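You operate a simulated robot arm through the tools that you are given. There is no shell and no other tool. Be economical: measure what you need, move in short steps, check, and stop when the job is done.

You are at the controls of a simulated two-armed robot. One attempt, no reset.

JOB
Take the teal adapter and put it on the bench in front of the steel bath. Take the white module from the tester end of the near bench and put it on the top of the short bench. Put two of the slim cans from the tester end of the near bench on the blue mat. Put the green relay on the tester end of the near bench away on the relay end of the short bench. Put one of the relays from the tester end of the near bench on the counter top. Lift the right cover open. Any order will do. Set down upright: teal adapter, slim can.

Only the result counts: the job must be done as asked and must still hold three seconds after the hand-in. Knocking over, shifting, dropping, spilling or breaking anything else fails it. Lids that push on must go on centred and level and be pressed home; caps that screw on are set level and turned clockwise until they are tight.

ROBOT AND FRAMES
Two 7-joint arms with fingered hands on one trunk, on a base that drives. Base frame: it is fixed to the floor where the robot stands at the start and does not move with it; the origin is under the middle of the robot, x ahead of it, y to its left, z up. Readings come in cm, rad, newtons and seconds.
The left shoulder is at the start at [7, 16.9, 84.3], the right one opposite. With the tool pointing down near the work surface each hand reaches from about 26 to 68 cm from the robot's upright axis, wherever it stands, measured 20 degrees to its own side. Places, roughly: bench in front of the steel bath (47x21 cm) [-342, 190, 72]; blue mat [-400, -20, 70]; counter top [-700, 90, 80]; green relay [-450, -25, 75]; relay [-450, 0, 75]; relay end of the short bench [-360, -210, 70]; right cover [-240, -90, 30]; slim can [-450, -25, 75]; teal adapter (4x4x8 cm) [50, 0, 50]; top of the short bench [-390, -210, 70]; white module [-475, 0, 75]. Payload 3.4 kg a hand.
The tool frame of a hand sits at the grasp point between the pads (the TCP): z along the fingers, y along the line on which they close. The tips reach 2.3 cm beyond it. The gripper opens to 11.6 cm. The gripper's body begins 6.5 cm behind the TCP. The gripper is a hand of 4 fingers: y runs from the thumb to the fingers, the wrist lies at [0, 0, -21.1] in the tool frame, and closing takes about 1.5 s.
Orientation is that of the tool frame in the base frame, as a unit quaternion [x, y, z, w]. With the fingers straight down and closing along the base's y, the tool's x points along the base's -x, its y along +y and its z along -z.

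CONTROLS
- The arms move only by the tool apply_moves. It takes "left_plan", "right_plan" or both (then of equal length, played together; a hand with none holds still); each is one flat list of numbers, 7 for each row, row after row: the shift along the base's x, y, z in mm, then the turn, a rotation vector about the base's x, y, z in rad, then the opening in per cent of the stroke, from 0 (shut) to 100 (fully open). In form: [x, y, z, rx, ry, rz, gripper, x, y, z, rx, ry, rz, gripper, ...]. A call has 1 to 10 rows; each row shifts and turns the commanded pose from where the row before left it. Each row takes 0.2 s and may step no farther than 5 cm and 0.15 rad from the row before; otherwise, or with a gripper value out of range, the whole call is refused. A pose out of reach is approached as far as the arm can. The call stops where the force on the tool passes 40 N (or 10 N more than at its start, if that is more) or the arm is blocked; 0.2 s more then pass. Each finger travels about 15.3 cm/s and halts on what it meets, pressing with about 29 N; the grip force reading is that of the motor and also rises with nothing between the fingers. The clock runs only during rows and for 0.2 s after the last one: add rows that do not move to give the fingers time. The reply holds the time, the measured pose of the TCP, the force on the tool along the base axes, the opening and the grip force, in the units named above and with some noise, with the torque about the TCP (base axes, N m) and any sound that the robot's microphone picked up, and new pictures: "pictures" is both (left out), scene, wrist or none (wrist: the cameras of the hands that moved).
- Cameras (640 x 400 px; columns grow to the right, rows downward): "scene" is now at [13.12, -0.37, 105.3]; the picture's right is [-0.03, -1.00, 0.00], its down [-0.75, 0.02, -0.66] and it looks along [0.66, -0.02, -0.75] (base axes); focal length 279 px, centre (320, 200). "left" rides on the left gripper at [-6.9, 0.1, -9] in its tool frame; the picture's right is [-0.01, -1.00, 0.00], its down [0.79, -0.01, -0.61] and it looks along [0.61, -0.01, 0.79] (tool axes); focal length 251 px, centre (320, 200). "right" rides on the right gripper at [6.9, 0.1, -9] in its tool frame; the picture's right is [-0.01, 1.00, 0.00], its down [-0.79, -0.01, -0.61] and it looks along [-0.61, -0.01, 0.79] (tool axes); focal length 251 px, centre (320, 200). There is no depth. A picture from a camera that has moved, and an enlarged one, comes with that camera's place and axes in the base frame and with its lens.
- lift_body(by): slides the trunk up (or, below 0, down) by that many cm; the arms and the scene camera ride with it, the base frame stays. It gives what a move gives, with no picture.
- base_move(legs): drives the robot by 1 to 6 legs, each [ahead, left, turn to the left] in cm, cm and rad, along the robot's own axes; the way and the turn of a leg run together, so that a leg with both is an arc; at most 150 cm and 3.142 rad a leg. The arms and the cameras ride along, it lands a little off, and it stops where it bumps. It gives what a move gives, and a new picture of the scene camera.
- hand_shape(shape, hand): the hand has 4 fingers and takes this shape, open, in about a second: jaw (thumb against the fingers, like two jaws); tri (thumb and two fingers); tip (a fingertip pinch); poke (one finger out to press); point (the index stretched); flat (the hand flat); cup (the hand cupped); fist (a fist). The gripper value then closes the fingers along that shape, each until it touches; the sizes above hold for jaw. It gives what a move gives, with no picture.
- head_to(pan, tilt): turns the head with the scene camera to pan (to the left, within 1.501 rad either way) and tilt (down, from -0.506 to 1.204), counted from straight ahead of the robot. It gives what a move gives, and a new picture of the scene camera.
- close_up(camera, box): a new picture of the part [left, top, right, bottom] of that camera's present view, enlarged. No time passes.
- finish_job(): hands the job in; it is judged then, once.

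Work in short steps. Places have to be worked out from the pictures, the camera data and where the tool is seen: move nearer, look again, correct. Check each grasp and each placing, and mend what went wrong. You have 196 turns and 260 pictures in all, those below and enlarged ones among them. Open the grippers and draw the arms clear of the work before you hand the job in, unless the task says otherwise.

The tools are called as a command line: name --argument value ..., lists and objects as JSON in quotes. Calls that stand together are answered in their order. apply_moves: Moves the arms, as the interface text tells. Its arguments: {"type":"object","properties":{"left_plan":{"type":"array","items":{"type":"number"}},"right_plan":{"type":"array","items":{"type":"number"}},"pictures":{"type":"string","enum":["both","scene","wrist","none"]}},"required":[]} The other tools are called the same way: lift_body (by) slides the trunk up or down; hand_shape (shape, hand) gives the hand a shape; base_move (legs) drives the base; head_to (pan, tilt) turns the head that bears the scene camera; close_up (camera, box) takes an enlarged picture of a part of a camera's view; finish_job () hands the job in.

At the start:

```text
clock: 0.0
left_tool_pos: [40.73, 20.19, 75.92]
left_tcp_rot: [0.0, 1.0, 0.0, 0.0]
left_wrist_force: [-0.1, -0.2, -0.2]
left_ft_torque: [-0.02, 0.01, -0.01]
left_width: 11.59
left_finger_force: 0.1
left_shape: jaw
right_tool_pos: [37.02, -17.46, 68.93]
right_tcp_rot: [0.0, 1.0, 0.0, 0.0]
right_wrist_force: [-0.1, 0.4, -0.7]
right_ft_torque: [-0.01, 0.02, -0.01]
right_width: 11.59
right_finger_force: 0.1
right_shape: jaw
trunk travel left (down, up): [-35.0, 59.0]
robot x, y, heading: [-0.36, 0.12, 0.003]
head pan, tilt: [-0.03, 0.846]
```

scene: 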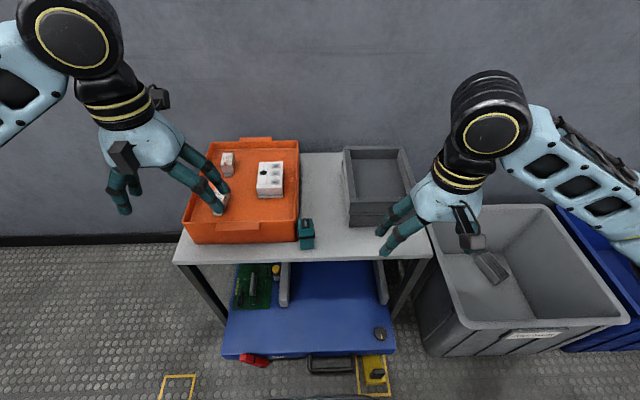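
right: 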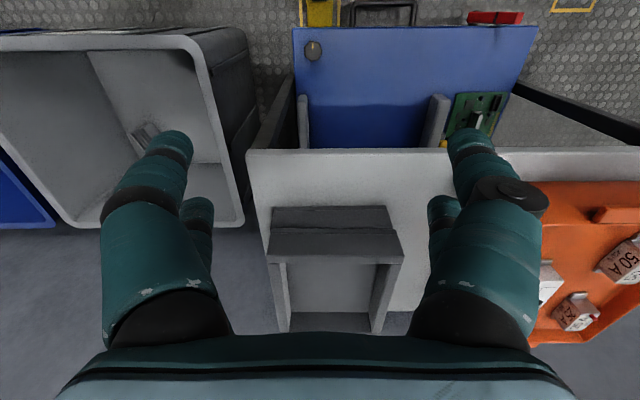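
left: 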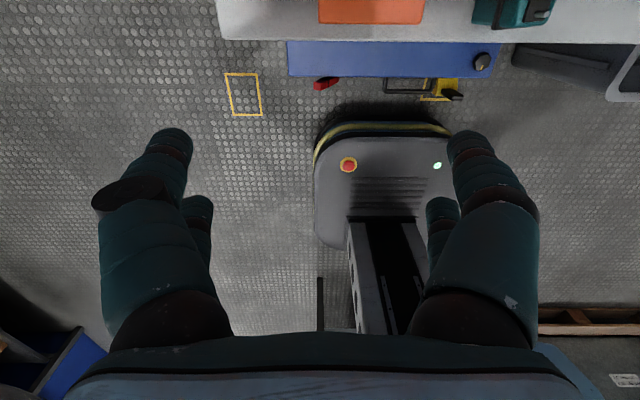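

The adapter shows at about (306,233) in the scene picture, on the white bench between the orange tray and the grey box. I look at it enlarged first.

close_up --camera "scene" --box '[240, 190, 400, 290]'

```text
4.00 times, centred on (320, 240) of scene
camera zoom: at [13.12, -0.37, 105.3], right [-0.03, -1.0, 0.0], down [-0.75, 0.02, -0.66], along [0.66, -0.02, -0.75], focal length 1114 px, centre (320, 40)
```

zoom: 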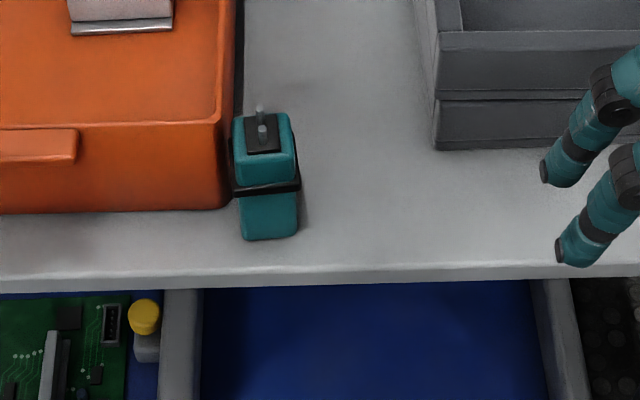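

The adapter stands hard against the tray on its left, so I will grasp it fore and aft (closing along base x) with the right hand turned +90°. I raise and turn the right hand while moving it over the adapter.

apply_moves --right_plan '[0, 0, 30, 0, 0, 0.143, 100, 0, 0, 30, 0, 0, 0.143, 100, 15, 18, 0, 0, 0, 0.143, 100, 15, 18, 0, 0, 0, 0.143, 100, 15, 18, 0, 0, 0, 0.143, 100, 15, 18, 0, 0, 0, 0.143, 100, 15, 18, 0, 0, 0, 0.143, 100, 15, 18, 0, 0, 0, 0.143, 100, 15, 18, 0, 0, 0, 0.143, 100, 15, 18, 0, 0, 0, 0.143, 100]' --pictures "none"

apply_moves --right_plan '[15, 20, -20, 0, 0, 0.141, 100, 0, 0, -20, 0, 0, 0, 100]' --pictures "both"

```text
clock: 2.2
left_tool_pos: [40.92, 20.18, 76.0]
left_tcp_rot: [0.0, 1.0, 0.0, 0.001]
left_wrist_force: [0.3, 0.4, 0.5]
left_ft_torque: [0.01, 0.0, 0.03]
left_width: 11.61
left_finger_force: 0.0
left_shape: jaw
right_tool_pos: [49.24, -3.23, 74.92]
right_tcp_rot: [-0.657, 0.754, -0.001, 0.0]
right_wrist_force: [0.1, -0.4, -0.4]
right_ft_torque: [-0.01, 0.0, 0.0]
right_width: 11.59
right_finger_force: 0.0
right_shape: jaw
trunk travel left (down, up): [-35.0, 59.0]
robot x, y, heading: [0.21, 0.21, 0.0]
head pan, tilt: [-0.03, 0.846]
```

```text
clock: 2.8
left_tool_pos: [40.77, 20.12, 76.05]
left_tcp_rot: [0.0, 1.0, -0.001, -0.001]
left_wrist_force: [0.5, 0.6, -0.3]
left_ft_torque: [0.03, 0.01, -0.04]
left_width: 11.58
left_finger_force: 0.1
left_shape: jaw
right_tool_pos: [50.57, -1.26, 70.86]
right_tcp_rot: [0.707, -0.707, 0.001, 0.0]
right_wrist_force: [0.0, 0.7, -0.1]
right_ft_torque: [0.03, 0.01, 0.0]
right_width: 11.57
right_finger_force: 0.1
right_shape: jaw
trunk travel left (down, up): [-35.0, 59.0]
robot x, y, heading: [-0.03, 0.03, -0.001]
head pan, tilt: [-0.03, 0.846]
camera scene: at [13.12, -0.41, 105.3], right [-0.03, -1.0, 0.0], down [-0.75, 0.02, -0.66], along [0.66, -0.02, -0.75], focal length 279 px, centre (320, 200)
camera right: at [50.58, -8.05, 79.92], right [-1.0, 0.01, 0.0], down [0.01, 0.79, 0.61], along [0.0, 0.61, -0.79], focal length 251 px, centre (320, 200)
```

scene: 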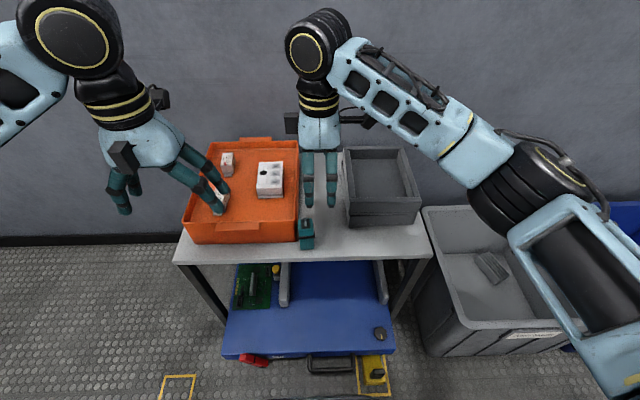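
right: 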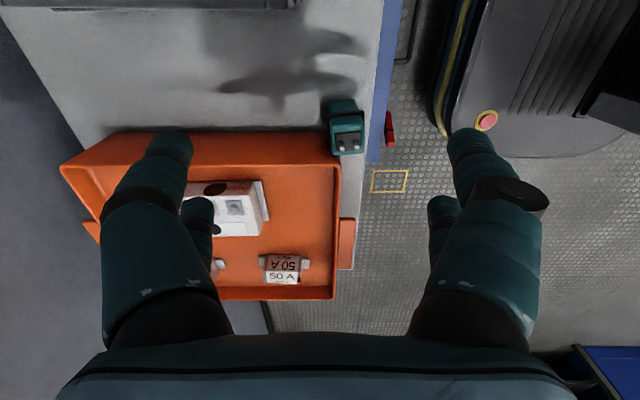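

Triangulating, the adapter's top is near [48, 1.5, 57]. I enlarge the wrist view to refine it.

close_up --camera "right" --box '[270, 75, 430, 175]'

close_up --camera "scene" --box '[270, 190, 350, 240]'

```text
4.00 times, centred on (350, 125) of right
camera zoom: at [50.58, -8.05, 79.92], right [-1.0, 0.01, 0.0], down [0.01, 0.79, 0.61], along [0.0, 0.61, -0.79], focal length 1006 px, centre (200, 500)
```

zoom: 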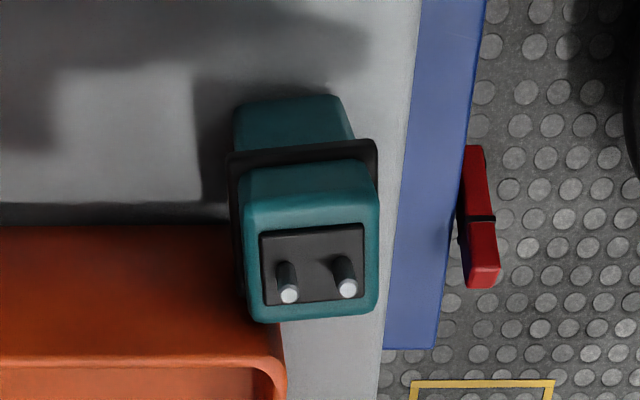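

```text
8.00 times, centred on (310, 215) of scene
camera zoom: at [13.12, -0.41, 105.3], right [-0.03, -1.0, 0.0], down [-0.75, 0.02, -0.66], along [0.66, -0.02, -0.75], focal length 2229 px, centre (400, 80)
```

zoom: 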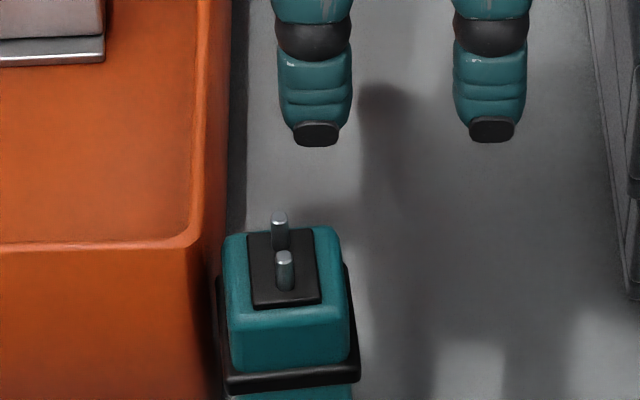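

The adapter's top face is at about [48, 1.65, 58.3], bench near z 51, tray wall at y≈3.8. The finger pairs are about 4 cm apart, too wide beside the tray, so I see how the "tip" shape looks.

hand_shape --hand "right" --shape "tip"

close_up --camera "right" --box '[0, 0, 640, 400]'

close_up --camera "scene" --box '[240, 90, 400, 250]'

```text
clock: 3.7
left_tool_pos: [40.74, 20.14, 76.0]
left_tcp_rot: [0.0, 1.0, 0.0, 0.001]
left_wrist_force: [0.1, -0.2, 1.2]
left_ft_torque: [0.01, 0.02, 0.01]
left_width: 11.58
left_finger_force: 0.1
left_shape: jaw
right_tool_pos: [50.37, -1.14, 70.98]
right_tcp_rot: [0.707, -0.707, 0.001, 0.0]
right_wrist_force: [-0.2, 0.4, 0.3]
right_ft_torque: [-0.03, 0.01, -0.02]
right_width: 11.58
right_finger_force: 0.0
right_shape: tip
trunk travel left (down, up): [-35.0, 59.0]
robot x, y, heading: [-0.27, 0.11, -0.005]
head pan, tilt: [-0.03, 0.846]
```

```text
1.00 times, centred on (320, 200) of right (not enlarged: the box is as wide or as high as the picture)
camera zoom: at [50.56, -8.02, 79.94], right [-1.0, 0.01, 0.0], down [0.01, 0.79, 0.61], along [0.01, 0.61, -0.79], focal length 251 px, centre (320, 200)
```

zoom: 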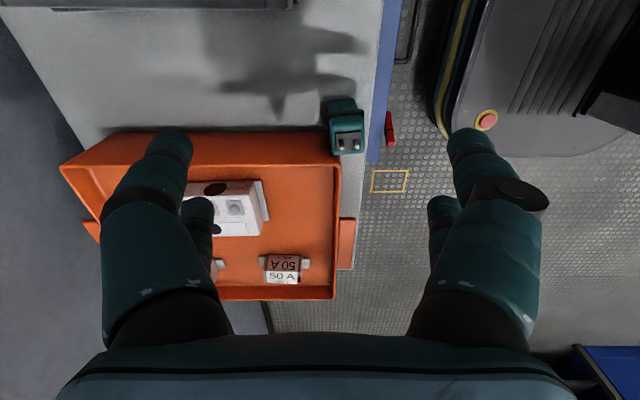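

```text
2.50 times, centred on (320, 170) of scene
camera zoom: at [13.12, -0.37, 105.3], right [-0.03, -1.0, 0.0], down [-0.75, 0.02, -0.66], along [0.66, -0.02, -0.75], focal length 696 px, centre (320, 275)
```

zoom: 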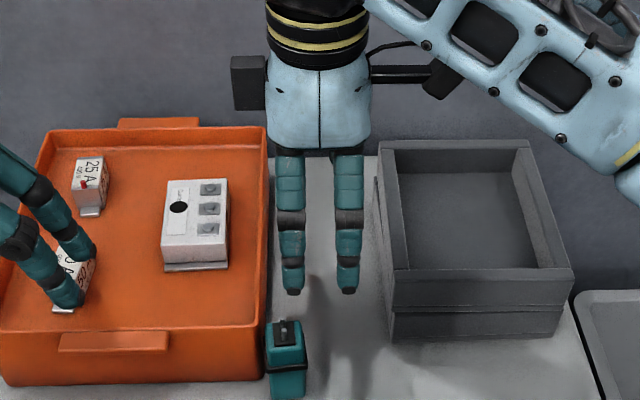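

In "tip" the open hand looks the same; I half close it in the air to see which fingers move.

apply_moves --right_plan '[0, 0, 0, 0, 0, 0, 45, 0, 0, 0, 0, 0, 0, 45, 0, 0, 0, 0, 0, 0, 45, 0, 0, 0, 0, 0, 0, 45]' --pictures "both"

```text
clock: 4.7
left_tool_pos: [40.75, 20.12, 75.79]
left_tcp_rot: [0.0, 1.0, 0.0, 0.001]
left_wrist_force: [0.0, -0.3, 0.1]
left_ft_torque: [-0.05, 0.0, 0.02]
left_width: 11.57
left_finger_force: 0.0
left_shape: jaw
right_tool_pos: [50.65, -1.19, 70.99]
right_tcp_rot: [-0.707, 0.707, 0.0, -0.001]
right_wrist_force: [0.3, -0.2, 0.7]
right_ft_torque: [-0.02, 0.01, 0.01]
right_width: 5.26
right_finger_force: 0.0
right_shape: tip
trunk travel left (down, up): [-35.0, 59.0]
robot x, y, heading: [0.17, -0.24, -0.001]
head pan, tilt: [-0.03, 0.846]
camera scene: at [13.12, -0.37, 105.3], right [-0.03, -1.0, 0.0], down [-0.75, 0.02, -0.66], along [0.66, -0.02, -0.75], focal length 279 px, centre (320, 200)
camera right: at [50.55, -8.02, 79.92], right [-1.0, 0.01, 0.0], down [0.01, 0.79, 0.61], along [0.01, 0.61, -0.79], focal length 251 px, centre (320, 200)
```

scene: 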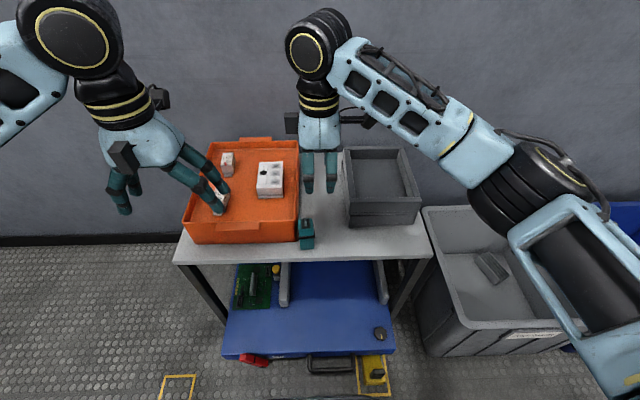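
right: 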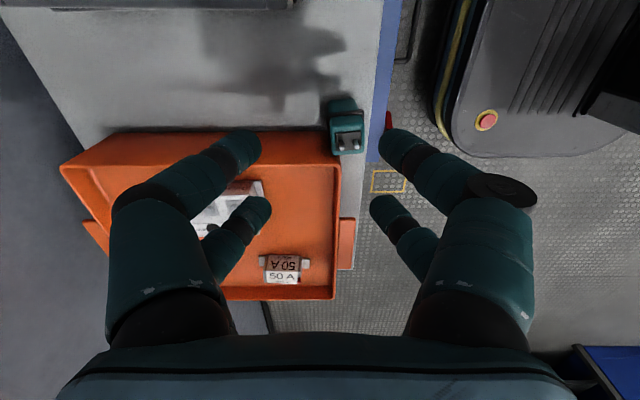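

All four fingers close (two against two), so I go back to "jaw" and will pinch with one finger pair: TCP at y≈-0.2, so the left pair lands at the adapter's middle with room to the tray.

hand_shape --hand "right" --shape "jaw"

apply_moves --right_plan '[-13, 5, -40, 0, 0, 0, 100, -13, 5, -40, 0, 0, 0, 100, 0, 0, -30, 0, 0, 0, 90, 0, 0, 0, 0, 0, 0, 80]' --pictures "both"

```text
clock: 5.6
left_tool_pos: [40.71, 20.13, 76.0]
left_tcp_rot: [0.0, 1.0, 0.0, 0.001]
left_wrist_force: [-0.2, -0.8, -0.8]
left_ft_torque: [-0.01, 0.03, 0.0]
left_width: 11.58
left_finger_force: 0.0
left_shape: jaw
right_tool_pos: [50.61, -1.2, 70.9]
right_tcp_rot: [0.708, -0.707, 0.001, 0.0]
right_wrist_force: [-0.2, 0.5, -0.9]
right_ft_torque: [-0.01, 0.0, 0.01]
right_width: 11.58
right_finger_force: 0.2
right_shape: jaw
trunk travel left (down, up): [-35.0, 59.0]
robot x, y, heading: [0.23, -0.12, -0.002]
head pan, tilt: [-0.03, 0.846]
```

```text
clock: 6.6
left_tool_pos: [40.77, 20.19, 76.06]
left_tcp_rot: [0.0, 1.0, 0.0, 0.0]
left_wrist_force: [-0.6, 1.2, 0.5]
left_ft_torque: [-0.02, 0.01, -0.02]
left_width: 11.6
left_finger_force: 0.1
left_shape: jaw
right_tool_pos: [47.82, -0.34, 59.8]
right_tcp_rot: [-0.707, 0.707, 0.0, 0.0]
right_wrist_force: [-0.5, 0.7, 0.5]
right_ft_torque: [-0.02, 0.0, -0.01]
right_width: 9.3
right_finger_force: 0.1
right_shape: jaw
trunk travel left (down, up): [-35.0, 59.0]
robot x, y, heading: [0.19, 0.31, 0.001]
head pan, tilt: [-0.03, 0.846]
camera scene: at [13.11, -0.37, 105.3], right [-0.03, -1.0, 0.0], down [-0.75, 0.02, -0.66], along [0.66, -0.02, -0.75], focal length 279 px, centre (320, 200)
camera right: at [47.73, -7.02, 68.68], right [-1.0, 0.01, 0.0], down [0.01, 0.79, 0.61], along [0.01, 0.61, -0.79], focal length 251 px, centre (320, 200)
```

scene: 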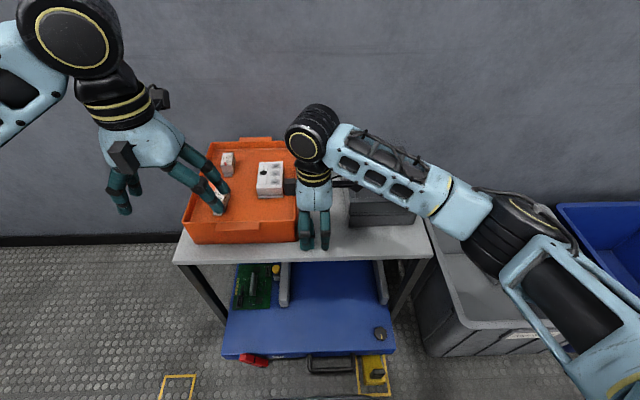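
right: 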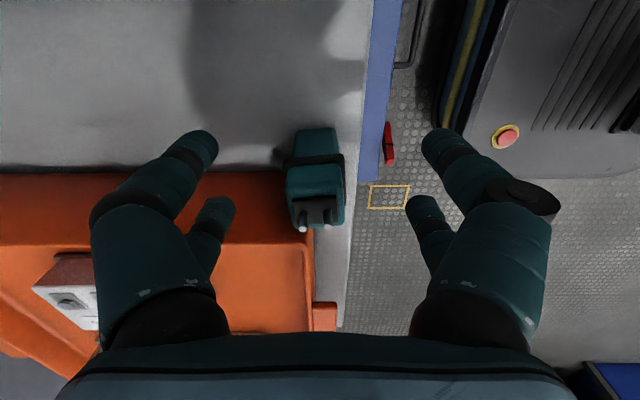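

The rear left finger would come down about at the tray wall's edge, so I shift 6 mm to the right before descending to z≈55.

apply_moves --right_plan '[0, -6, -15, 0, 0, 0, 80, 0, 0, -18, 0, 0, 0, 80, 0, 0, -15, 0, 0, 0, 80, 0, 0, 0, 0, 0, 0, 80]' --pictures "wrist"

```text
clock: 7.6
left_tool_pos: [40.78, 20.04, 76.03]
left_tcp_rot: [0.001, 1.0, 0.0, 0.0]
left_wrist_force: [0.1, -0.4, 0.3]
left_ft_torque: [0.0, -0.01, -0.06]
left_width: 11.57
left_finger_force: 0.1
left_shape: jaw
right_tool_pos: [48.0, -0.88, 55.06]
right_tcp_rot: [-0.707, 0.707, 0.0, 0.001]
right_wrist_force: [0.3, -0.5, -0.6]
right_ft_torque: [0.02, 0.04, 0.03]
right_width: 9.27
right_finger_force: 0.1
right_shape: jaw
trunk travel left (down, up): [-35.0, 59.0]
robot x, y, heading: [0.22, -0.01, -0.003]
head pan, tilt: [-0.03, 0.846]
camera right: at [47.98, -7.69, 64.04], right [-1.0, 0.01, 0.0], down [0.01, 0.79, 0.61], along [0.01, 0.61, -0.79], focal length 251 px, centre (320, 200)
```

right: 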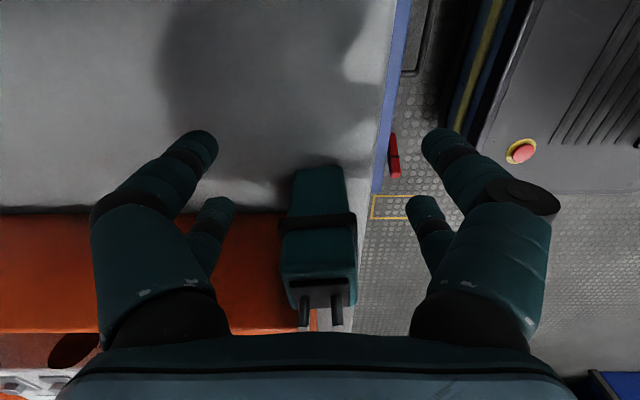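

Clear so far, the adapter is centred between front and rear fingers and the inner pair is level with its middle. I close the hand.

apply_moves --right_plan '[0, 0, 0, 0, 0, 0, 50, 0, 0, 0, 0, 0, 0, 30, 0, 0, 0, 0, 0, 0, 10, 0, 0, 0, 0, 0, 0, 0, 0, 0, 0, 0, 0, 0, 0, 0, 0, 0, 0, 0, 0, 0, 0, 0, 0, 0, 0, 0, 0]' --pictures "both"

```text
clock: 9.2
left_tool_pos: [40.8, 20.16, 76.0]
left_tcp_rot: [0.0, 1.0, -0.001, 0.0]
left_wrist_force: [-0.1, -1.1, 0.3]
left_ft_torque: [-0.05, -0.01, -0.03]
left_width: 11.58
left_finger_force: 0.1
left_shape: jaw
right_tool_pos: [47.98, -0.84, 55.08]
right_tcp_rot: [-0.707, 0.708, 0.0, 0.0]
right_wrist_force: [1.0, -0.9, -1.3]
right_ft_torque: [-0.02, 0.0, -0.02]
right_width: 0.04
right_finger_force: 29.3
right_shape: jaw
trunk travel left (down, up): [-35.0, 59.0]
robot x, y, heading: [0.02, 0.3, -0.003]
head pan, tilt: [-0.03, 0.846]
camera scene: at [13.13, -0.37, 105.29], right [-0.03, -1.0, 0.0], down [-0.75, 0.02, -0.66], along [0.66, -0.02, -0.75], focal length 279 px, centre (320, 200)
camera right: at [47.99, -7.69, 64.05], right [-1.0, 0.01, 0.0], down [0.01, 0.79, 0.61], along [0.01, 0.61, -0.79], focal length 251 px, centre (320, 200)
```

scene: 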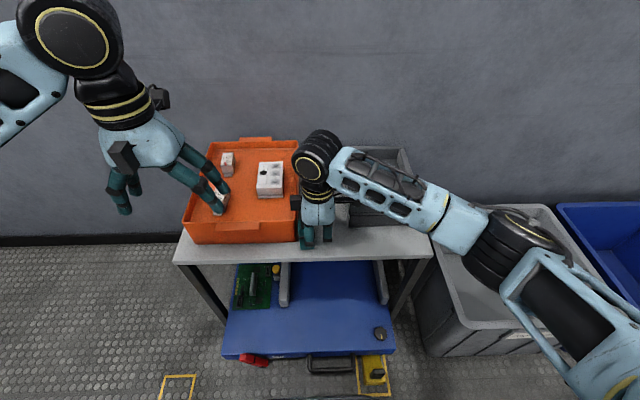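
right: 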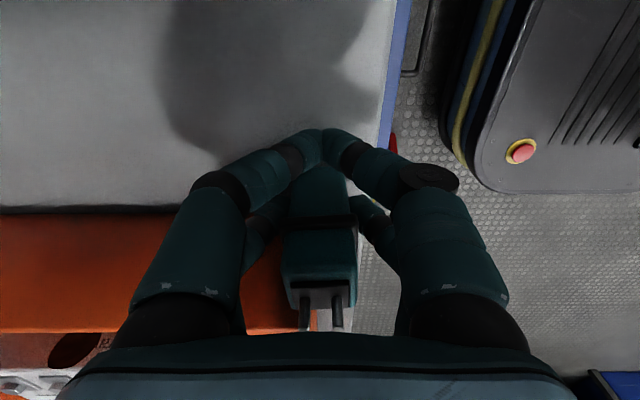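

The outer pair met itself while the inner pair seems stopped on the adapter. I lift 2 cm and see whether it comes along.

apply_moves --right_plan '[0, 0, 10, 0, 0, 0, 0, 0, 0, 10, 0, 0, 0, 0, 0, 0, 0, 0, 0, 0, 0]' --pictures "both"

```text
clock: 10.0
left_tool_pos: [40.77, 20.11, 76.03]
left_tcp_rot: [0.0, 1.0, 0.0, 0.0]
left_wrist_force: [-1.0, 0.0, -0.3]
left_ft_torque: [-0.04, 0.05, 0.0]
left_width: 11.59
left_finger_force: 0.0
left_shape: jaw
right_tool_pos: [47.96, -0.83, 57.22]
right_tcp_rot: [-0.707, 0.707, 0.0, 0.0]
right_wrist_force: [0.0, -0.2, -1.2]
right_ft_torque: [-0.01, 0.02, -0.03]
right_width: 0.03
right_finger_force: 28.9
right_shape: jaw
trunk travel left (down, up): [-35.0, 59.0]
robot x, y, heading: [0.08, 0.37, 0.0]
head pan, tilt: [-0.03, 0.846]
camera scene: at [13.13, -0.37, 105.29], right [-0.03, -1.0, 0.0], down [-0.75, 0.02, -0.66], along [0.66, -0.02, -0.75], focal length 279 px, centre (320, 200)
camera right: at [48.0, -7.69, 66.17], right [-1.0, 0.01, 0.0], down [0.01, 0.79, 0.61], along [0.01, 0.61, -0.79], focal length 251 px, centre (320, 200)
```

scene: 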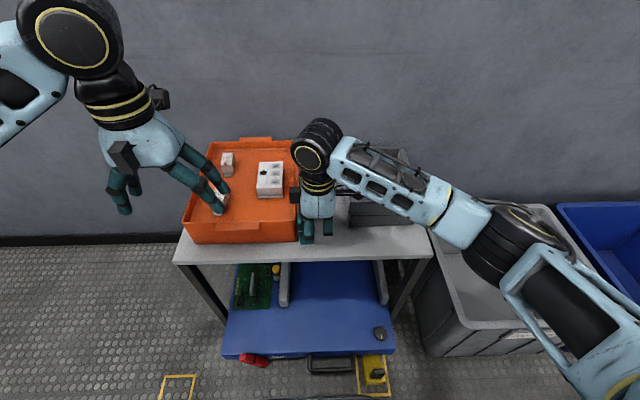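
right: 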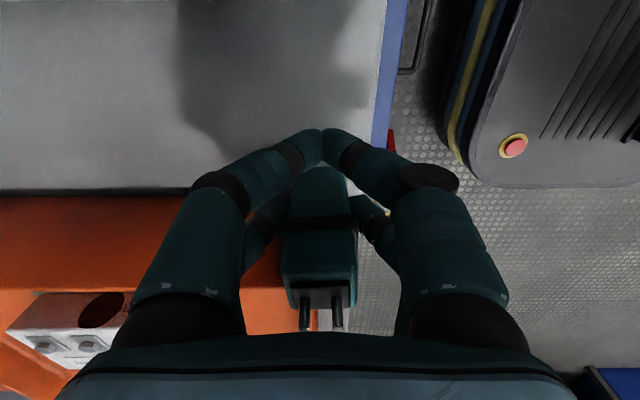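

The adapter came up with the hand. For a firmer hold on the long trip I set it down 5 cm to the right, clear of the tray, and regrip it centred.

apply_moves --right_plan '[0, -25, 0, 0, 0, 0, 0, 0, -25, 0, 0, 0, 0, 0, 0, 0, -10, 0, 0, 0, 0, 0, 0, -10, 0, 0, 0, 0, 0, 0, 0, 0, 0, 0, 0, 0, 0, 0, 0, 0, 0, 40, 0, 0, 0, 0, 0, 0, 70, 0, 0, 0, 0, 0, 0, 70]' --pictures "wrist"

```text
clock: 11.8
left_tool_pos: [40.73, 20.22, 76.01]
left_tcp_rot: [0.001, 1.0, 0.0, 0.0]
left_wrist_force: [1.1, -0.1, 0.0]
left_ft_torque: [0.03, 0.0, 0.0]
left_width: 11.6
left_finger_force: 0.0
left_shape: jaw
right_tool_pos: [47.93, -5.92, 55.11]
right_tcp_rot: [0.708, -0.707, 0.0, 0.0]
right_wrist_force: [0.6, 0.2, 0.5]
right_ft_torque: [-0.01, -0.02, 0.02]
right_width: 8.06
right_finger_force: 0.1
right_shape: jaw
trunk travel left (down, up): [-35.0, 59.0]
robot x, y, heading: [-0.02, -0.06, -0.001]
head pan, tilt: [-0.03, 0.846]
camera right: at [47.9, -12.67, 64.12], right [-1.0, 0.01, 0.0], down [0.01, 0.79, 0.61], along [0.01, 0.61, -0.79], focal length 251 px, centre (320, 200)
```

right: 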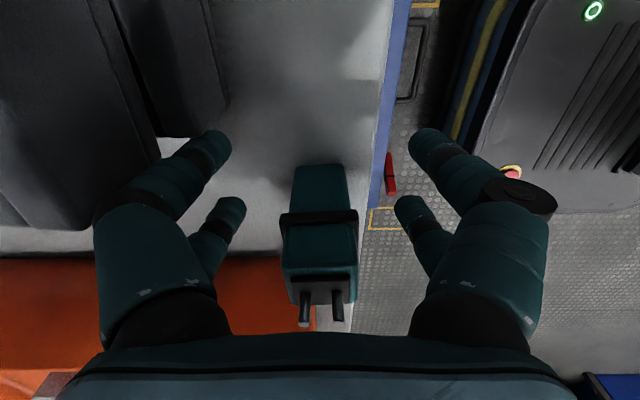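

It stands upright. I move the open hand 25 mm left to centre on it and close.

apply_moves --right_plan '[0, 12, 0, 0, 0, 0, 70, 0, 13, 0, 0, 0, 0, 70, 0, 0, 0, 0, 0, 0, 40, 0, 0, 0, 0, 0, 0, 10, 0, 0, 0, 0, 0, 0, 0, 0, 0, 0, 0, 0, 0, 0, 0, 0, 0, 0, 0, 0, 0, 0, 0, 15, 0, 0, 0, 0, 0, 0, 15, 0, 0, 0, 0]' --pictures "both"

```text
clock: 13.8
left_tool_pos: [40.7, 20.14, 76.08]
left_tcp_rot: [0.0, 1.0, 0.0, 0.0]
left_wrist_force: [0.9, 0.1, 0.8]
left_ft_torque: [0.0, 0.0, 0.01]
left_width: 11.59
left_finger_force: 0.0
left_shape: jaw
right_tool_pos: [48.05, -3.37, 58.14]
right_tcp_rot: [-0.707, 0.707, 0.0, 0.0]
right_wrist_force: [-1.0, -0.2, -2.1]
right_ft_torque: [0.0, 0.03, 0.01]
right_width: 1.09
right_finger_force: 28.7
right_shape: jaw
trunk travel left (down, up): [-35.0, 59.0]
robot x, y, heading: [-0.17, -0.08, -0.0]
head pan, tilt: [-0.03, 0.846]
camera scene: at [13.13, -0.37, 105.29], right [-0.03, -1.0, 0.0], down [-0.75, 0.02, -0.66], along [0.66, -0.02, -0.75], focal length 279 px, centre (320, 200)
camera right: at [47.98, -10.08, 67.16], right [-1.0, 0.01, 0.0], down [0.01, 0.79, 0.61], along [0.01, 0.61, -0.79], focal length 251 px, centre (320, 200)
```

scene: 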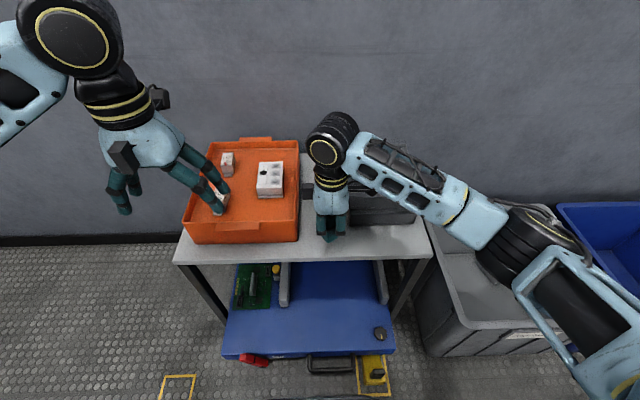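
right: 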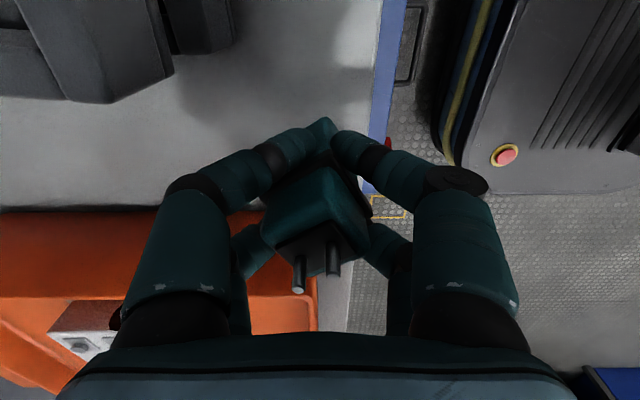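

The off-centre closing turned the adapter about its vertical axis. I set it back down and open to look, then grip again with one pair.

apply_moves --right_plan '[0, 0, -15, 0, 0, 0, 0, 0, 0, -15, 0, 0, 0, 0, 0, 0, 0, 0, 0, 0, 0, 0, 0, 0, 0, 0, 0, 40, 0, 0, 0, 0, 0, 0, 70, 0, 0, 0, 0, 0, 0, 80, 0, -12, 0, 0, 0, 0, 80]' --pictures "wrist"

```text
clock: 15.4
left_tool_pos: [40.71, 20.2, 76.03]
left_tcp_rot: [0.0, 1.0, 0.0, 0.0]
left_wrist_force: [-0.2, 0.0, -0.2]
left_ft_torque: [0.01, 0.0, 0.0]
left_width: 11.6
left_finger_force: 0.1
left_shape: jaw
right_tool_pos: [47.91, -4.54, 55.13]
right_tcp_rot: [0.707, -0.707, -0.001, -0.001]
right_wrist_force: [0.3, 0.5, 0.4]
right_ft_torque: [0.0, 0.02, 0.01]
right_width: 9.28
right_finger_force: 0.1
right_shape: jaw
trunk travel left (down, up): [-35.0, 59.0]
robot x, y, heading: [-0.18, 0.07, -0.001]
head pan, tilt: [-0.03, 0.846]
camera right: at [47.8, -11.3, 64.15], right [-1.0, 0.01, 0.0], down [0.01, 0.79, 0.61], along [0.01, 0.61, -0.79], focal length 251 px, centre (320, 200)
```

right: 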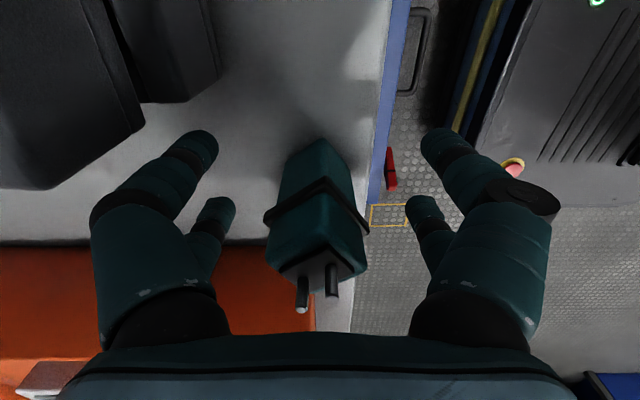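

The adapter is yawed about +30° and centred near [48.1, -3.15]. I turn the hand by +0.52 rad to match and shift so the inner pair is at its middle, then look.

apply_moves --right_plan '[3, -1, 0, 0, 0, 0.13, 80, 3, -1, 0, 0, 0, 0.13, 80, 3, -1, 0, 0, 0, 0.13, 80, 4, -2, 0, 0, 0, 0.13, 80, 0, 0, 0, 0, 0, 0, 80]' --pictures "wrist"

```text
clock: 16.6
left_tool_pos: [40.76, 20.09, 75.97]
left_tcp_rot: [0.0, 1.0, 0.0, -0.001]
left_wrist_force: [-0.3, 0.0, 0.5]
left_ft_torque: [0.0, 0.02, 0.01]
left_width: 11.58
left_finger_force: 0.2
left_shape: jaw
right_tool_pos: [49.29, -4.97, 55.31]
right_tcp_rot: [0.865, -0.501, -0.001, 0.001]
right_wrist_force: [0.1, 0.3, -0.5]
right_ft_torque: [-0.03, 0.03, 0.01]
right_width: 9.26
right_finger_force: 0.1
right_shape: jaw
trunk travel left (down, up): [-35.0, 59.0]
robot x, y, heading: [0.45, 0.3, 0.0]
head pan, tilt: [-0.03, 0.846]
camera right: at [52.67, -10.96, 64.17], right [-0.87, -0.49, 0.0], down [-0.39, 0.69, 0.61], along [-0.3, 0.53, -0.79], focal length 251 px, centre (320, 200)
```

right: 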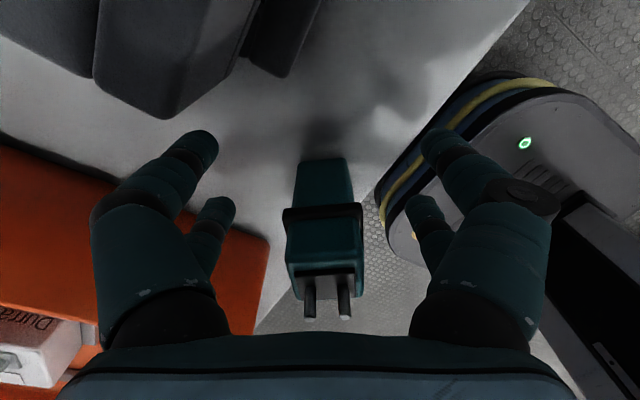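

Aligned now. I close on it with the inner pair and lift a little.

apply_moves --right_plan '[0, 0, 0, 0, 0, 0, 40, 0, 0, 0, 0, 0, 0, 10, 0, 0, 0, 0, 0, 0, 0, 0, 0, 0, 0, 0, 0, 0, 0, 0, 0, 0, 0, 0, 0, 0, 0, 15, 0, 0, 0, 0, 0, 0, 30, 0, 0, 0, 0, 0, 0, 40, 0, 0, 0, 0, 0, 0, 40, 0, 0, 0, 0]' --pictures "both"

```text
clock: 18.6
left_tool_pos: [40.78, 20.12, 75.94]
left_tcp_rot: [0.0, 1.0, 0.0, -0.001]
left_wrist_force: [0.5, -0.7, 0.1]
left_ft_torque: [0.02, 0.0, -0.04]
left_width: 11.6
left_finger_force: 0.0
left_shape: jaw
right_tool_pos: [49.42, -4.88, 67.62]
right_tcp_rot: [0.865, -0.502, -0.001, 0.0]
right_wrist_force: [-0.5, -0.6, -0.3]
right_ft_torque: [-0.04, 0.0, -0.02]
right_width: 0.03
right_finger_force: 29.2
right_shape: jaw
trunk travel left (down, up): [-35.0, 59.0]
robot x, y, heading: [-0.13, 0.19, -0.004]
head pan, tilt: [-0.03, 0.846]
camera scene: at [13.11, -0.35, 105.29], right [-0.03, -1.0, 0.0], down [-0.75, 0.02, -0.66], along [0.66, -0.02, -0.75], focal length 279 px, centre (320, 200)
camera right: at [52.73, -10.88, 76.7], right [-0.87, -0.49, 0.0], down [-0.39, 0.69, 0.61], along [-0.3, 0.53, -0.79], focal length 251 px, centre (320, 200)
```

scene: 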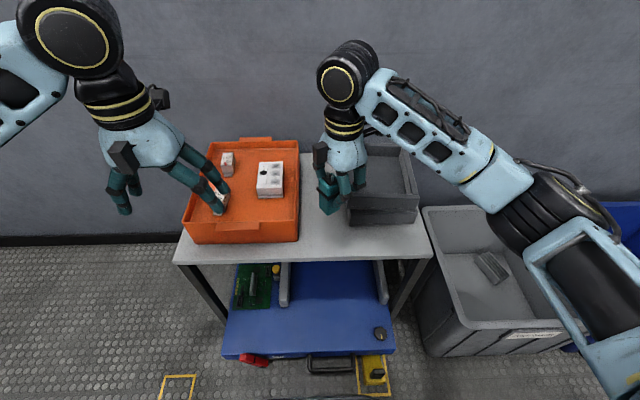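
right: 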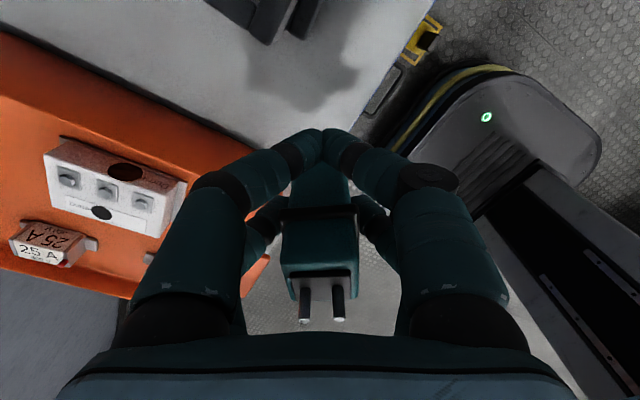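

Held well. I raise it, draw it nearer the body and then look around before driving.

apply_moves --right_plan '[0, 0, 50, 0, 0, 0, 0, -20, -15, 50, 0, 0, 0, 0, -40, -25, 30, 0, 0, 0, 0, -40, -25, 0, 0, 0, 0, 0, -10, -20, 0, 0, 0, 0, 0]' --left_plan '[0, 0, 50, 0, 0, 0, 100, -20, 0, 40, 0, 0, 0, 100, -30, 0, 0, 0, 0, 0, 100, 0, 0, 0, 0, 0, 0, 100, 0, 0, 0, 0, 0, 0, 100]' --pictures "none"

head_to --pan 1.5 --tilt 0.35

head_to --pan -1.5 --tilt 0.35

```text
refused: row 2 steps farther than a row can; nothing moved
```

```text
clock: 20.2
left_tool_pos: [40.71, 20.17, 75.98]
left_tcp_rot: [0.0, 1.0, 0.0, 0.0]
left_wrist_force: [0.5, -0.8, 0.0]
left_ft_torque: [-0.01, -0.01, -0.01]
left_width: 11.59
left_finger_force: 0.1
left_shape: jaw
right_tool_pos: [49.31, -5.08, 67.68]
right_tcp_rot: [0.865, -0.502, 0.0, 0.0]
right_wrist_force: [-0.4, -0.5, -2.1]
right_ft_torque: [-0.03, -0.02, 0.0]
right_width: 0.02
right_finger_force: 29.3
right_shape: jaw
trunk travel left (down, up): [-35.0, 59.0]
robot x, y, heading: [0.21, -0.09, 0.001]
head pan, tilt: [1.499, 0.351]
camera scene: at [5.98, 9.15, 109.64], right [1.0, -0.07, 0.0], down [-0.03, -0.34, -0.94], along [0.07, 0.94, -0.34], focal length 279 px, centre (320, 200)
```

scene: 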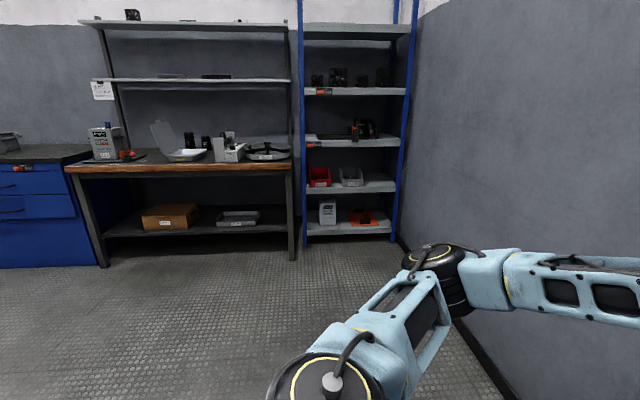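

```text
clock: 22.8
left_tool_pos: [40.72, 20.12, 75.97]
left_tcp_rot: [0.0, 1.0, 0.001, 0.0]
left_wrist_force: [-0.8, -1.2, 0.1]
left_ft_torque: [-0.02, 0.02, -0.01]
left_width: 11.59
left_finger_force: 0.0
left_shape: jaw
right_tool_pos: [49.37, -4.97, 67.7]
right_tcp_rot: [0.865, -0.501, 0.0, -0.001]
right_wrist_force: [-0.8, -1.0, -1.5]
right_ft_torque: [0.01, 0.01, 0.01]
right_width: 0.03
right_finger_force: 28.8
right_shape: jaw
trunk travel left (down, up): [-35.0, 59.0]
robot x, y, heading: [-0.24, -0.02, -0.003]
head pan, tilt: [-1.499, 0.351]
camera scene: at [5.97, -9.42, 109.64], right [-1.0, -0.07, 0.0], down [-0.03, 0.34, -0.94], along [0.07, -0.94, -0.34], focal length 279 px, centre (320, 200)
```

scene: 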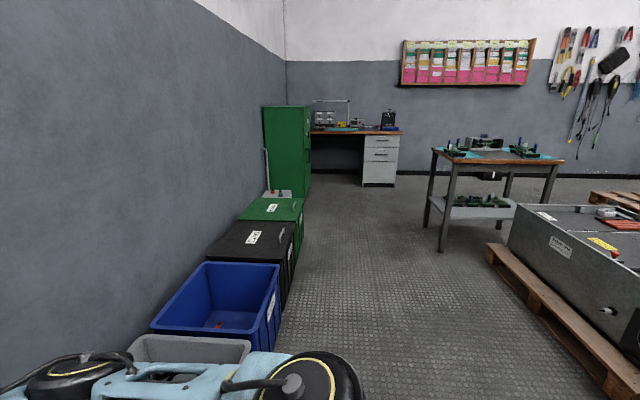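

Refused for step size; I repeat the lift with smaller rows. Then I back off and turn around to face the room.

apply_moves --right_plan '[0, 0, 45, 0, 0, 0, 0, 0, 0, 45, 0, 0, 0, 0, 0, 0, 45, 0, 0, 0, 0, -35, -25, 0, 0, 0, 0, 0, -35, -25, 0, 0, 0, 0, 0, -35, -25, 0, 0, 0, 0, 0, 0, -20, 0, 0, 0, 0, 0]' --left_plan '[0, 0, 45, 0, 0, 0, 100, 0, 0, 45, 0, 0, 0, 100, -20, 0, 0, 0, 0, 0, 100, -30, 0, 0, 0, 0, 0, 100, 0, 0, 0, 0, 0, 0, 100, 0, 0, 0, 0, 0, 0, 100, 0, 0, 0, 0, 0, 0, 100]' --pictures "none"

head_to --pan 0 --tilt 0.4

base_move --legs '[[-50, 0, 0], [0, 0, 3.0]]'

```text
clock: 24.4
left_tool_pos: [35.77, 20.12, 85.21]
left_tcp_rot: [0.0, 1.0, 0.0, 0.0]
left_wrist_force: [0.5, -0.1, 0.0]
left_ft_torque: [-0.05, 0.0, 0.01]
left_width: 11.57
left_finger_force: 0.0
left_shape: jaw
right_tool_pos: [38.77, -14.64, 81.2]
right_tcp_rot: [0.865, -0.501, 0.0, 0.0]
right_wrist_force: [-0.1, -0.7, -1.3]
right_ft_torque: [-0.06, -0.02, -0.02]
right_width: 0.04
right_finger_force: 28.7
right_shape: jaw
trunk travel left (down, up): [-35.0, 59.0]
robot x, y, heading: [0.12, -0.12, 0.001]
head pan, tilt: [-1.499, 0.351]
```

```text
clock: 26.0
left_tool_pos: [35.68, 20.35, 85.15]
left_tcp_rot: [0.0, 1.0, 0.0, 0.0]
left_wrist_force: [0.2, 0.5, -0.2]
left_ft_torque: [0.01, 0.03, 0.0]
left_width: 11.57
left_finger_force: 0.0
left_shape: jaw
right_tool_pos: [38.69, -14.52, 81.2]
right_tcp_rot: [0.866, -0.5, 0.0, 0.0]
right_wrist_force: [0.5, 0.7, -1.4]
right_ft_torque: [-0.01, -0.01, 0.0]
right_width: 0.04
right_finger_force: 28.8
right_shape: jaw
trunk travel left (down, up): [-35.0, 59.0]
robot x, y, heading: [0.03, -0.05, 0.004]
head pan, tilt: [0.0, 0.4]
camera scene: at [14.56, -0.15, 109.18], right [0.0, -1.0, 0.0], down [-0.39, 0.0, -0.92], along [0.92, 0.0, -0.39], focal length 279 px, centre (320, 200)
```

scene: 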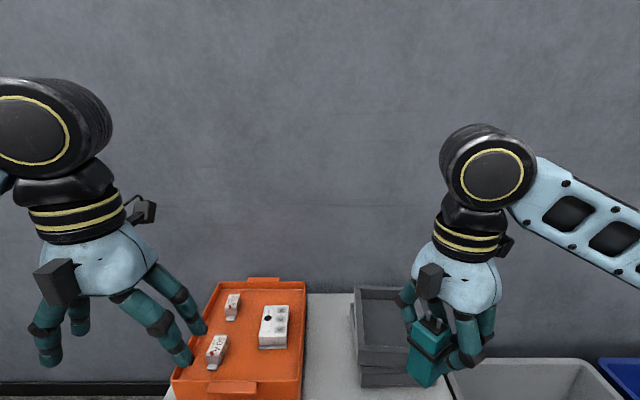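

```text
clock: 32.6
left_tool_pos: [-66.31, 38.76, 84.74]
left_tcp_rot: [-0.678, 0.735, -0.004, -0.008]
left_wrist_force: [0.7, 0.6, -0.5]
left_ft_torque: [-0.02, 0.01, 0.01]
left_width: 11.61
left_finger_force: 0.0
left_shape: jaw
right_tool_pos: [-31.42, 38.91, 80.42]
right_tcp_rot: [0.976, 0.217, -0.004, 0.007]
right_wrist_force: [-0.5, -0.1, -1.1]
right_ft_torque: [0.01, -0.04, -0.02]
right_width: 0.02
right_finger_force: 29.0
right_shape: jaw
trunk travel left (down, up): [-35.0, 59.0]
robot x, y, heading: [-49.25, 0.55, 1.491]
head pan, tilt: [0.0, 0.4]
stopped in leg 2: the robot was blocked; the commanded pose is now the measured one
camera scene: at [-47.47, 15.97, 108.88], right [1.0, -0.08, 0.0], down [-0.04, -0.4, -0.92], along [0.07, 0.91, -0.4], focal length 279 px, centre (320, 200)
```

scene: 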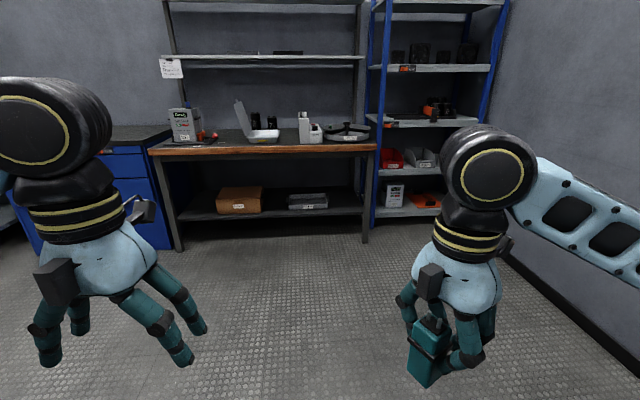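

The turn was blocked at heading 1.49. I look to both sides to see what it touched.

head_to --pan -1.5 --tilt 0.7

head_to --pan 1.5 --tilt 0.5

```text
clock: 34.2
left_tool_pos: [-66.3, 38.81, 84.59]
left_tcp_rot: [-0.678, 0.735, -0.004, -0.008]
left_wrist_force: [0.1, -0.3, -0.7]
left_ft_torque: [0.03, -0.01, 0.0]
left_width: 11.61
left_finger_force: 0.1
left_shape: jaw
right_tool_pos: [-31.42, 38.87, 80.47]
right_tcp_rot: [0.976, 0.219, -0.004, 0.008]
right_wrist_force: [0.6, 0.2, -1.0]
right_ft_torque: [0.05, 0.0, -0.02]
right_width: 0.03
right_finger_force: 28.5
right_shape: jaw
trunk travel left (down, up): [-35.0, 59.0]
robot x, y, heading: [-49.73, 0.26, 1.494]
head pan, tilt: [-1.499, 0.7]
camera scene: at [-39.81, 6.74, 106.36], right [-0.01, -1.0, 0.02], down [-0.65, -0.01, -0.76], along [0.76, -0.02, -0.65], focal length 279 px, centre (320, 200)
```

scene: 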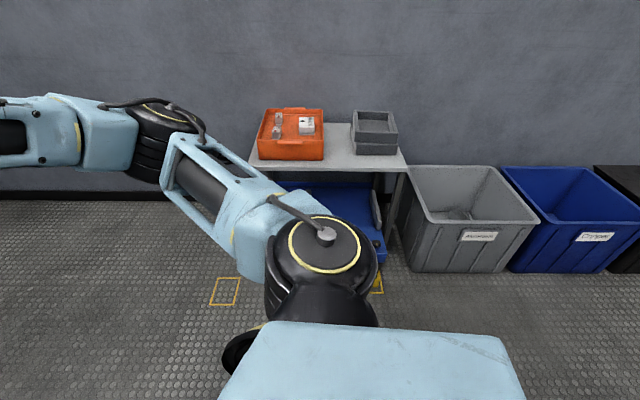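

```text
clock: 36.8
left_tool_pos: [-66.3, 38.79, 84.64]
left_tcp_rot: [-0.678, 0.735, -0.004, -0.008]
left_wrist_force: [0.4, 1.2, 0.5]
left_ft_torque: [0.02, -0.02, 0.01]
left_width: 11.6
left_finger_force: 0.0
left_shape: jaw
right_tool_pos: [-31.45, 38.94, 80.43]
right_tcp_rot: [0.976, 0.217, -0.005, 0.008]
right_wrist_force: [-0.8, 0.4, -1.0]
right_ft_torque: [-0.01, -0.06, 0.01]
right_width: 0.0
right_finger_force: 28.8
right_shape: jaw
trunk travel left (down, up): [-35.0, 59.0]
robot x, y, heading: [-49.82, -0.2, 1.49]
head pan, tilt: [1.499, 0.499]
camera scene: at [-57.31, 8.2, 108.21], right [0.15, 0.99, -0.02], down [0.47, -0.09, -0.88], along [-0.87, 0.13, -0.48], focal length 279 px, centre (320, 200)
```

scene: 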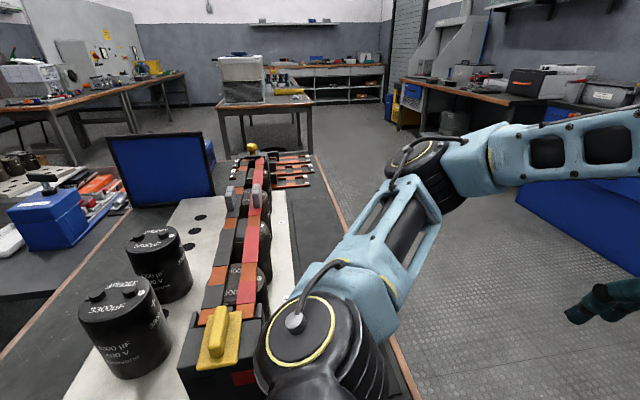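

A work bench with capacitors is right beside me on the left (edge near x≈-73). I slide to my right, away from it, then look again.

base_move --legs '[[0, -15, 0]]'

```text
clock: 38.2
left_tool_pos: [-52.18, 36.31, 85.13]
left_tcp_rot: [-0.68, 0.733, 0.001, -0.001]
left_wrist_force: [-1.0, -0.2, 1.3]
left_ft_torque: [-0.02, 0.02, 0.0]
left_width: 11.61
left_finger_force: 0.1
left_shape: jaw
right_tool_pos: [-17.14, 36.6, 81.28]
right_tcp_rot: [0.975, 0.221, -0.001, 0.0]
right_wrist_force: [0.8, 0.4, -0.5]
right_ft_torque: [0.02, -0.01, -0.03]
right_width: 0.03
right_finger_force: 29.0
right_shape: jaw
trunk travel left (down, up): [-35.0, 59.0]
robot x, y, heading: [-34.76, -0.78, 1.496]
head pan, tilt: [1.499, 0.499]
camera scene: at [-42.98, 5.27, 108.28], right [0.15, 0.99, 0.0], down [0.47, -0.07, -0.88], along [-0.87, 0.13, -0.48], focal length 279 px, centre (320, 200)
```

scene: 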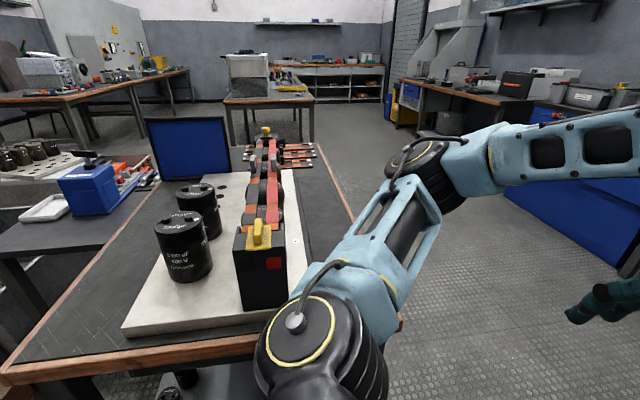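

Level again and nothing disturbed. I drive +y into the aisle (to y≈105), turn to face -x, and look down the aisle.

base_move --legs '[[105, 0, 0], [0, 0, 1.645]]'

head_to --pan 0 --tilt 0.35

```text
clock: 47.4
left_tool_pos: [-63.8, 80.86, 85.14]
left_tcp_rot: [1.0, -0.001, 0.0, 0.0]
left_wrist_force: [0.6, 0.6, -0.6]
left_ft_torque: [0.0, -0.01, 0.01]
left_width: 11.61
left_finger_force: 0.0
left_shape: jaw
right_tool_pos: [-66.76, 115.64, 81.15]
right_tcp_rot: [0.503, 0.864, 0.0, -0.001]
right_wrist_force: [0.1, 0.1, -1.1]
right_ft_torque: [0.05, -0.02, -0.01]
right_width: 0.01
right_finger_force: 29.1
right_shape: jaw
trunk travel left (down, up): [-35.0, 59.0]
robot x, y, heading: [-27.52, 100.86, 3.134]
head pan, tilt: [1.499, 0.499]
camera scene: at [-33.43, 91.76, 108.27], right [-1.0, 0.07, 0.0], down [0.04, 0.48, -0.88], along [-0.07, -0.88, -0.48], focal length 279 px, centre (320, 200)
```

scene: 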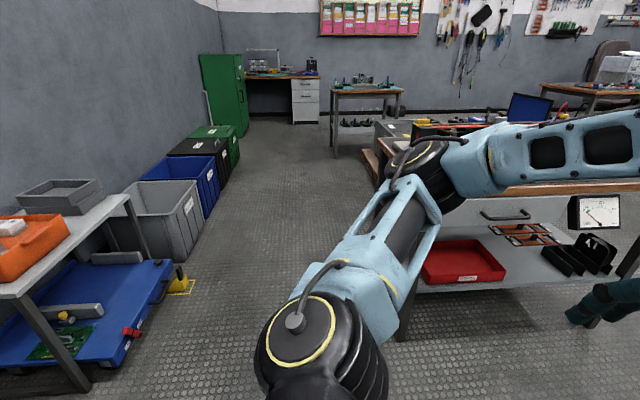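

```text
clock: 49.0
left_tool_pos: [-63.72, 80.81, 85.15]
left_tcp_rot: [1.0, 0.0, 0.0, 0.0]
left_wrist_force: [-0.4, 0.3, 0.3]
left_ft_torque: [0.0, 0.01, -0.02]
left_width: 11.6
left_finger_force: 0.0
left_shape: jaw
right_tool_pos: [-66.65, 115.72, 81.27]
right_tcp_rot: [0.503, 0.864, 0.0, -0.001]
right_wrist_force: [-0.5, 0.9, -1.2]
right_ft_torque: [0.06, -0.02, 0.01]
right_width: 0.02
right_finger_force: 28.9
right_shape: jaw
trunk travel left (down, up): [-35.0, 59.0]
robot x, y, heading: [-28.21, 101.0, 3.131]
head pan, tilt: [0.0, 0.351]
camera scene: at [-42.06, 100.87, 109.64], right [0.0, 1.0, 0.0], down [0.34, 0.0, -0.94], along [-0.94, 0.0, -0.34], focal length 279 px, centre (320, 200)
```

scene: 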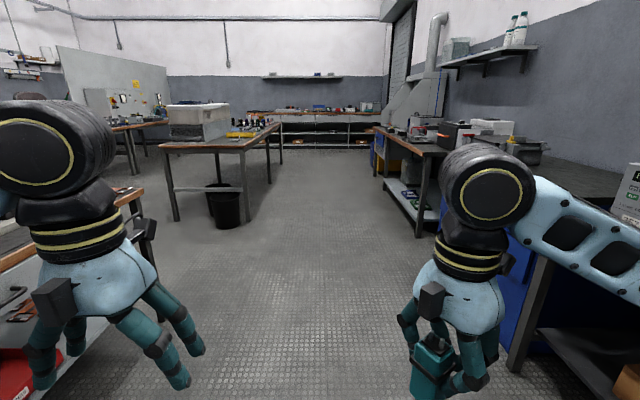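

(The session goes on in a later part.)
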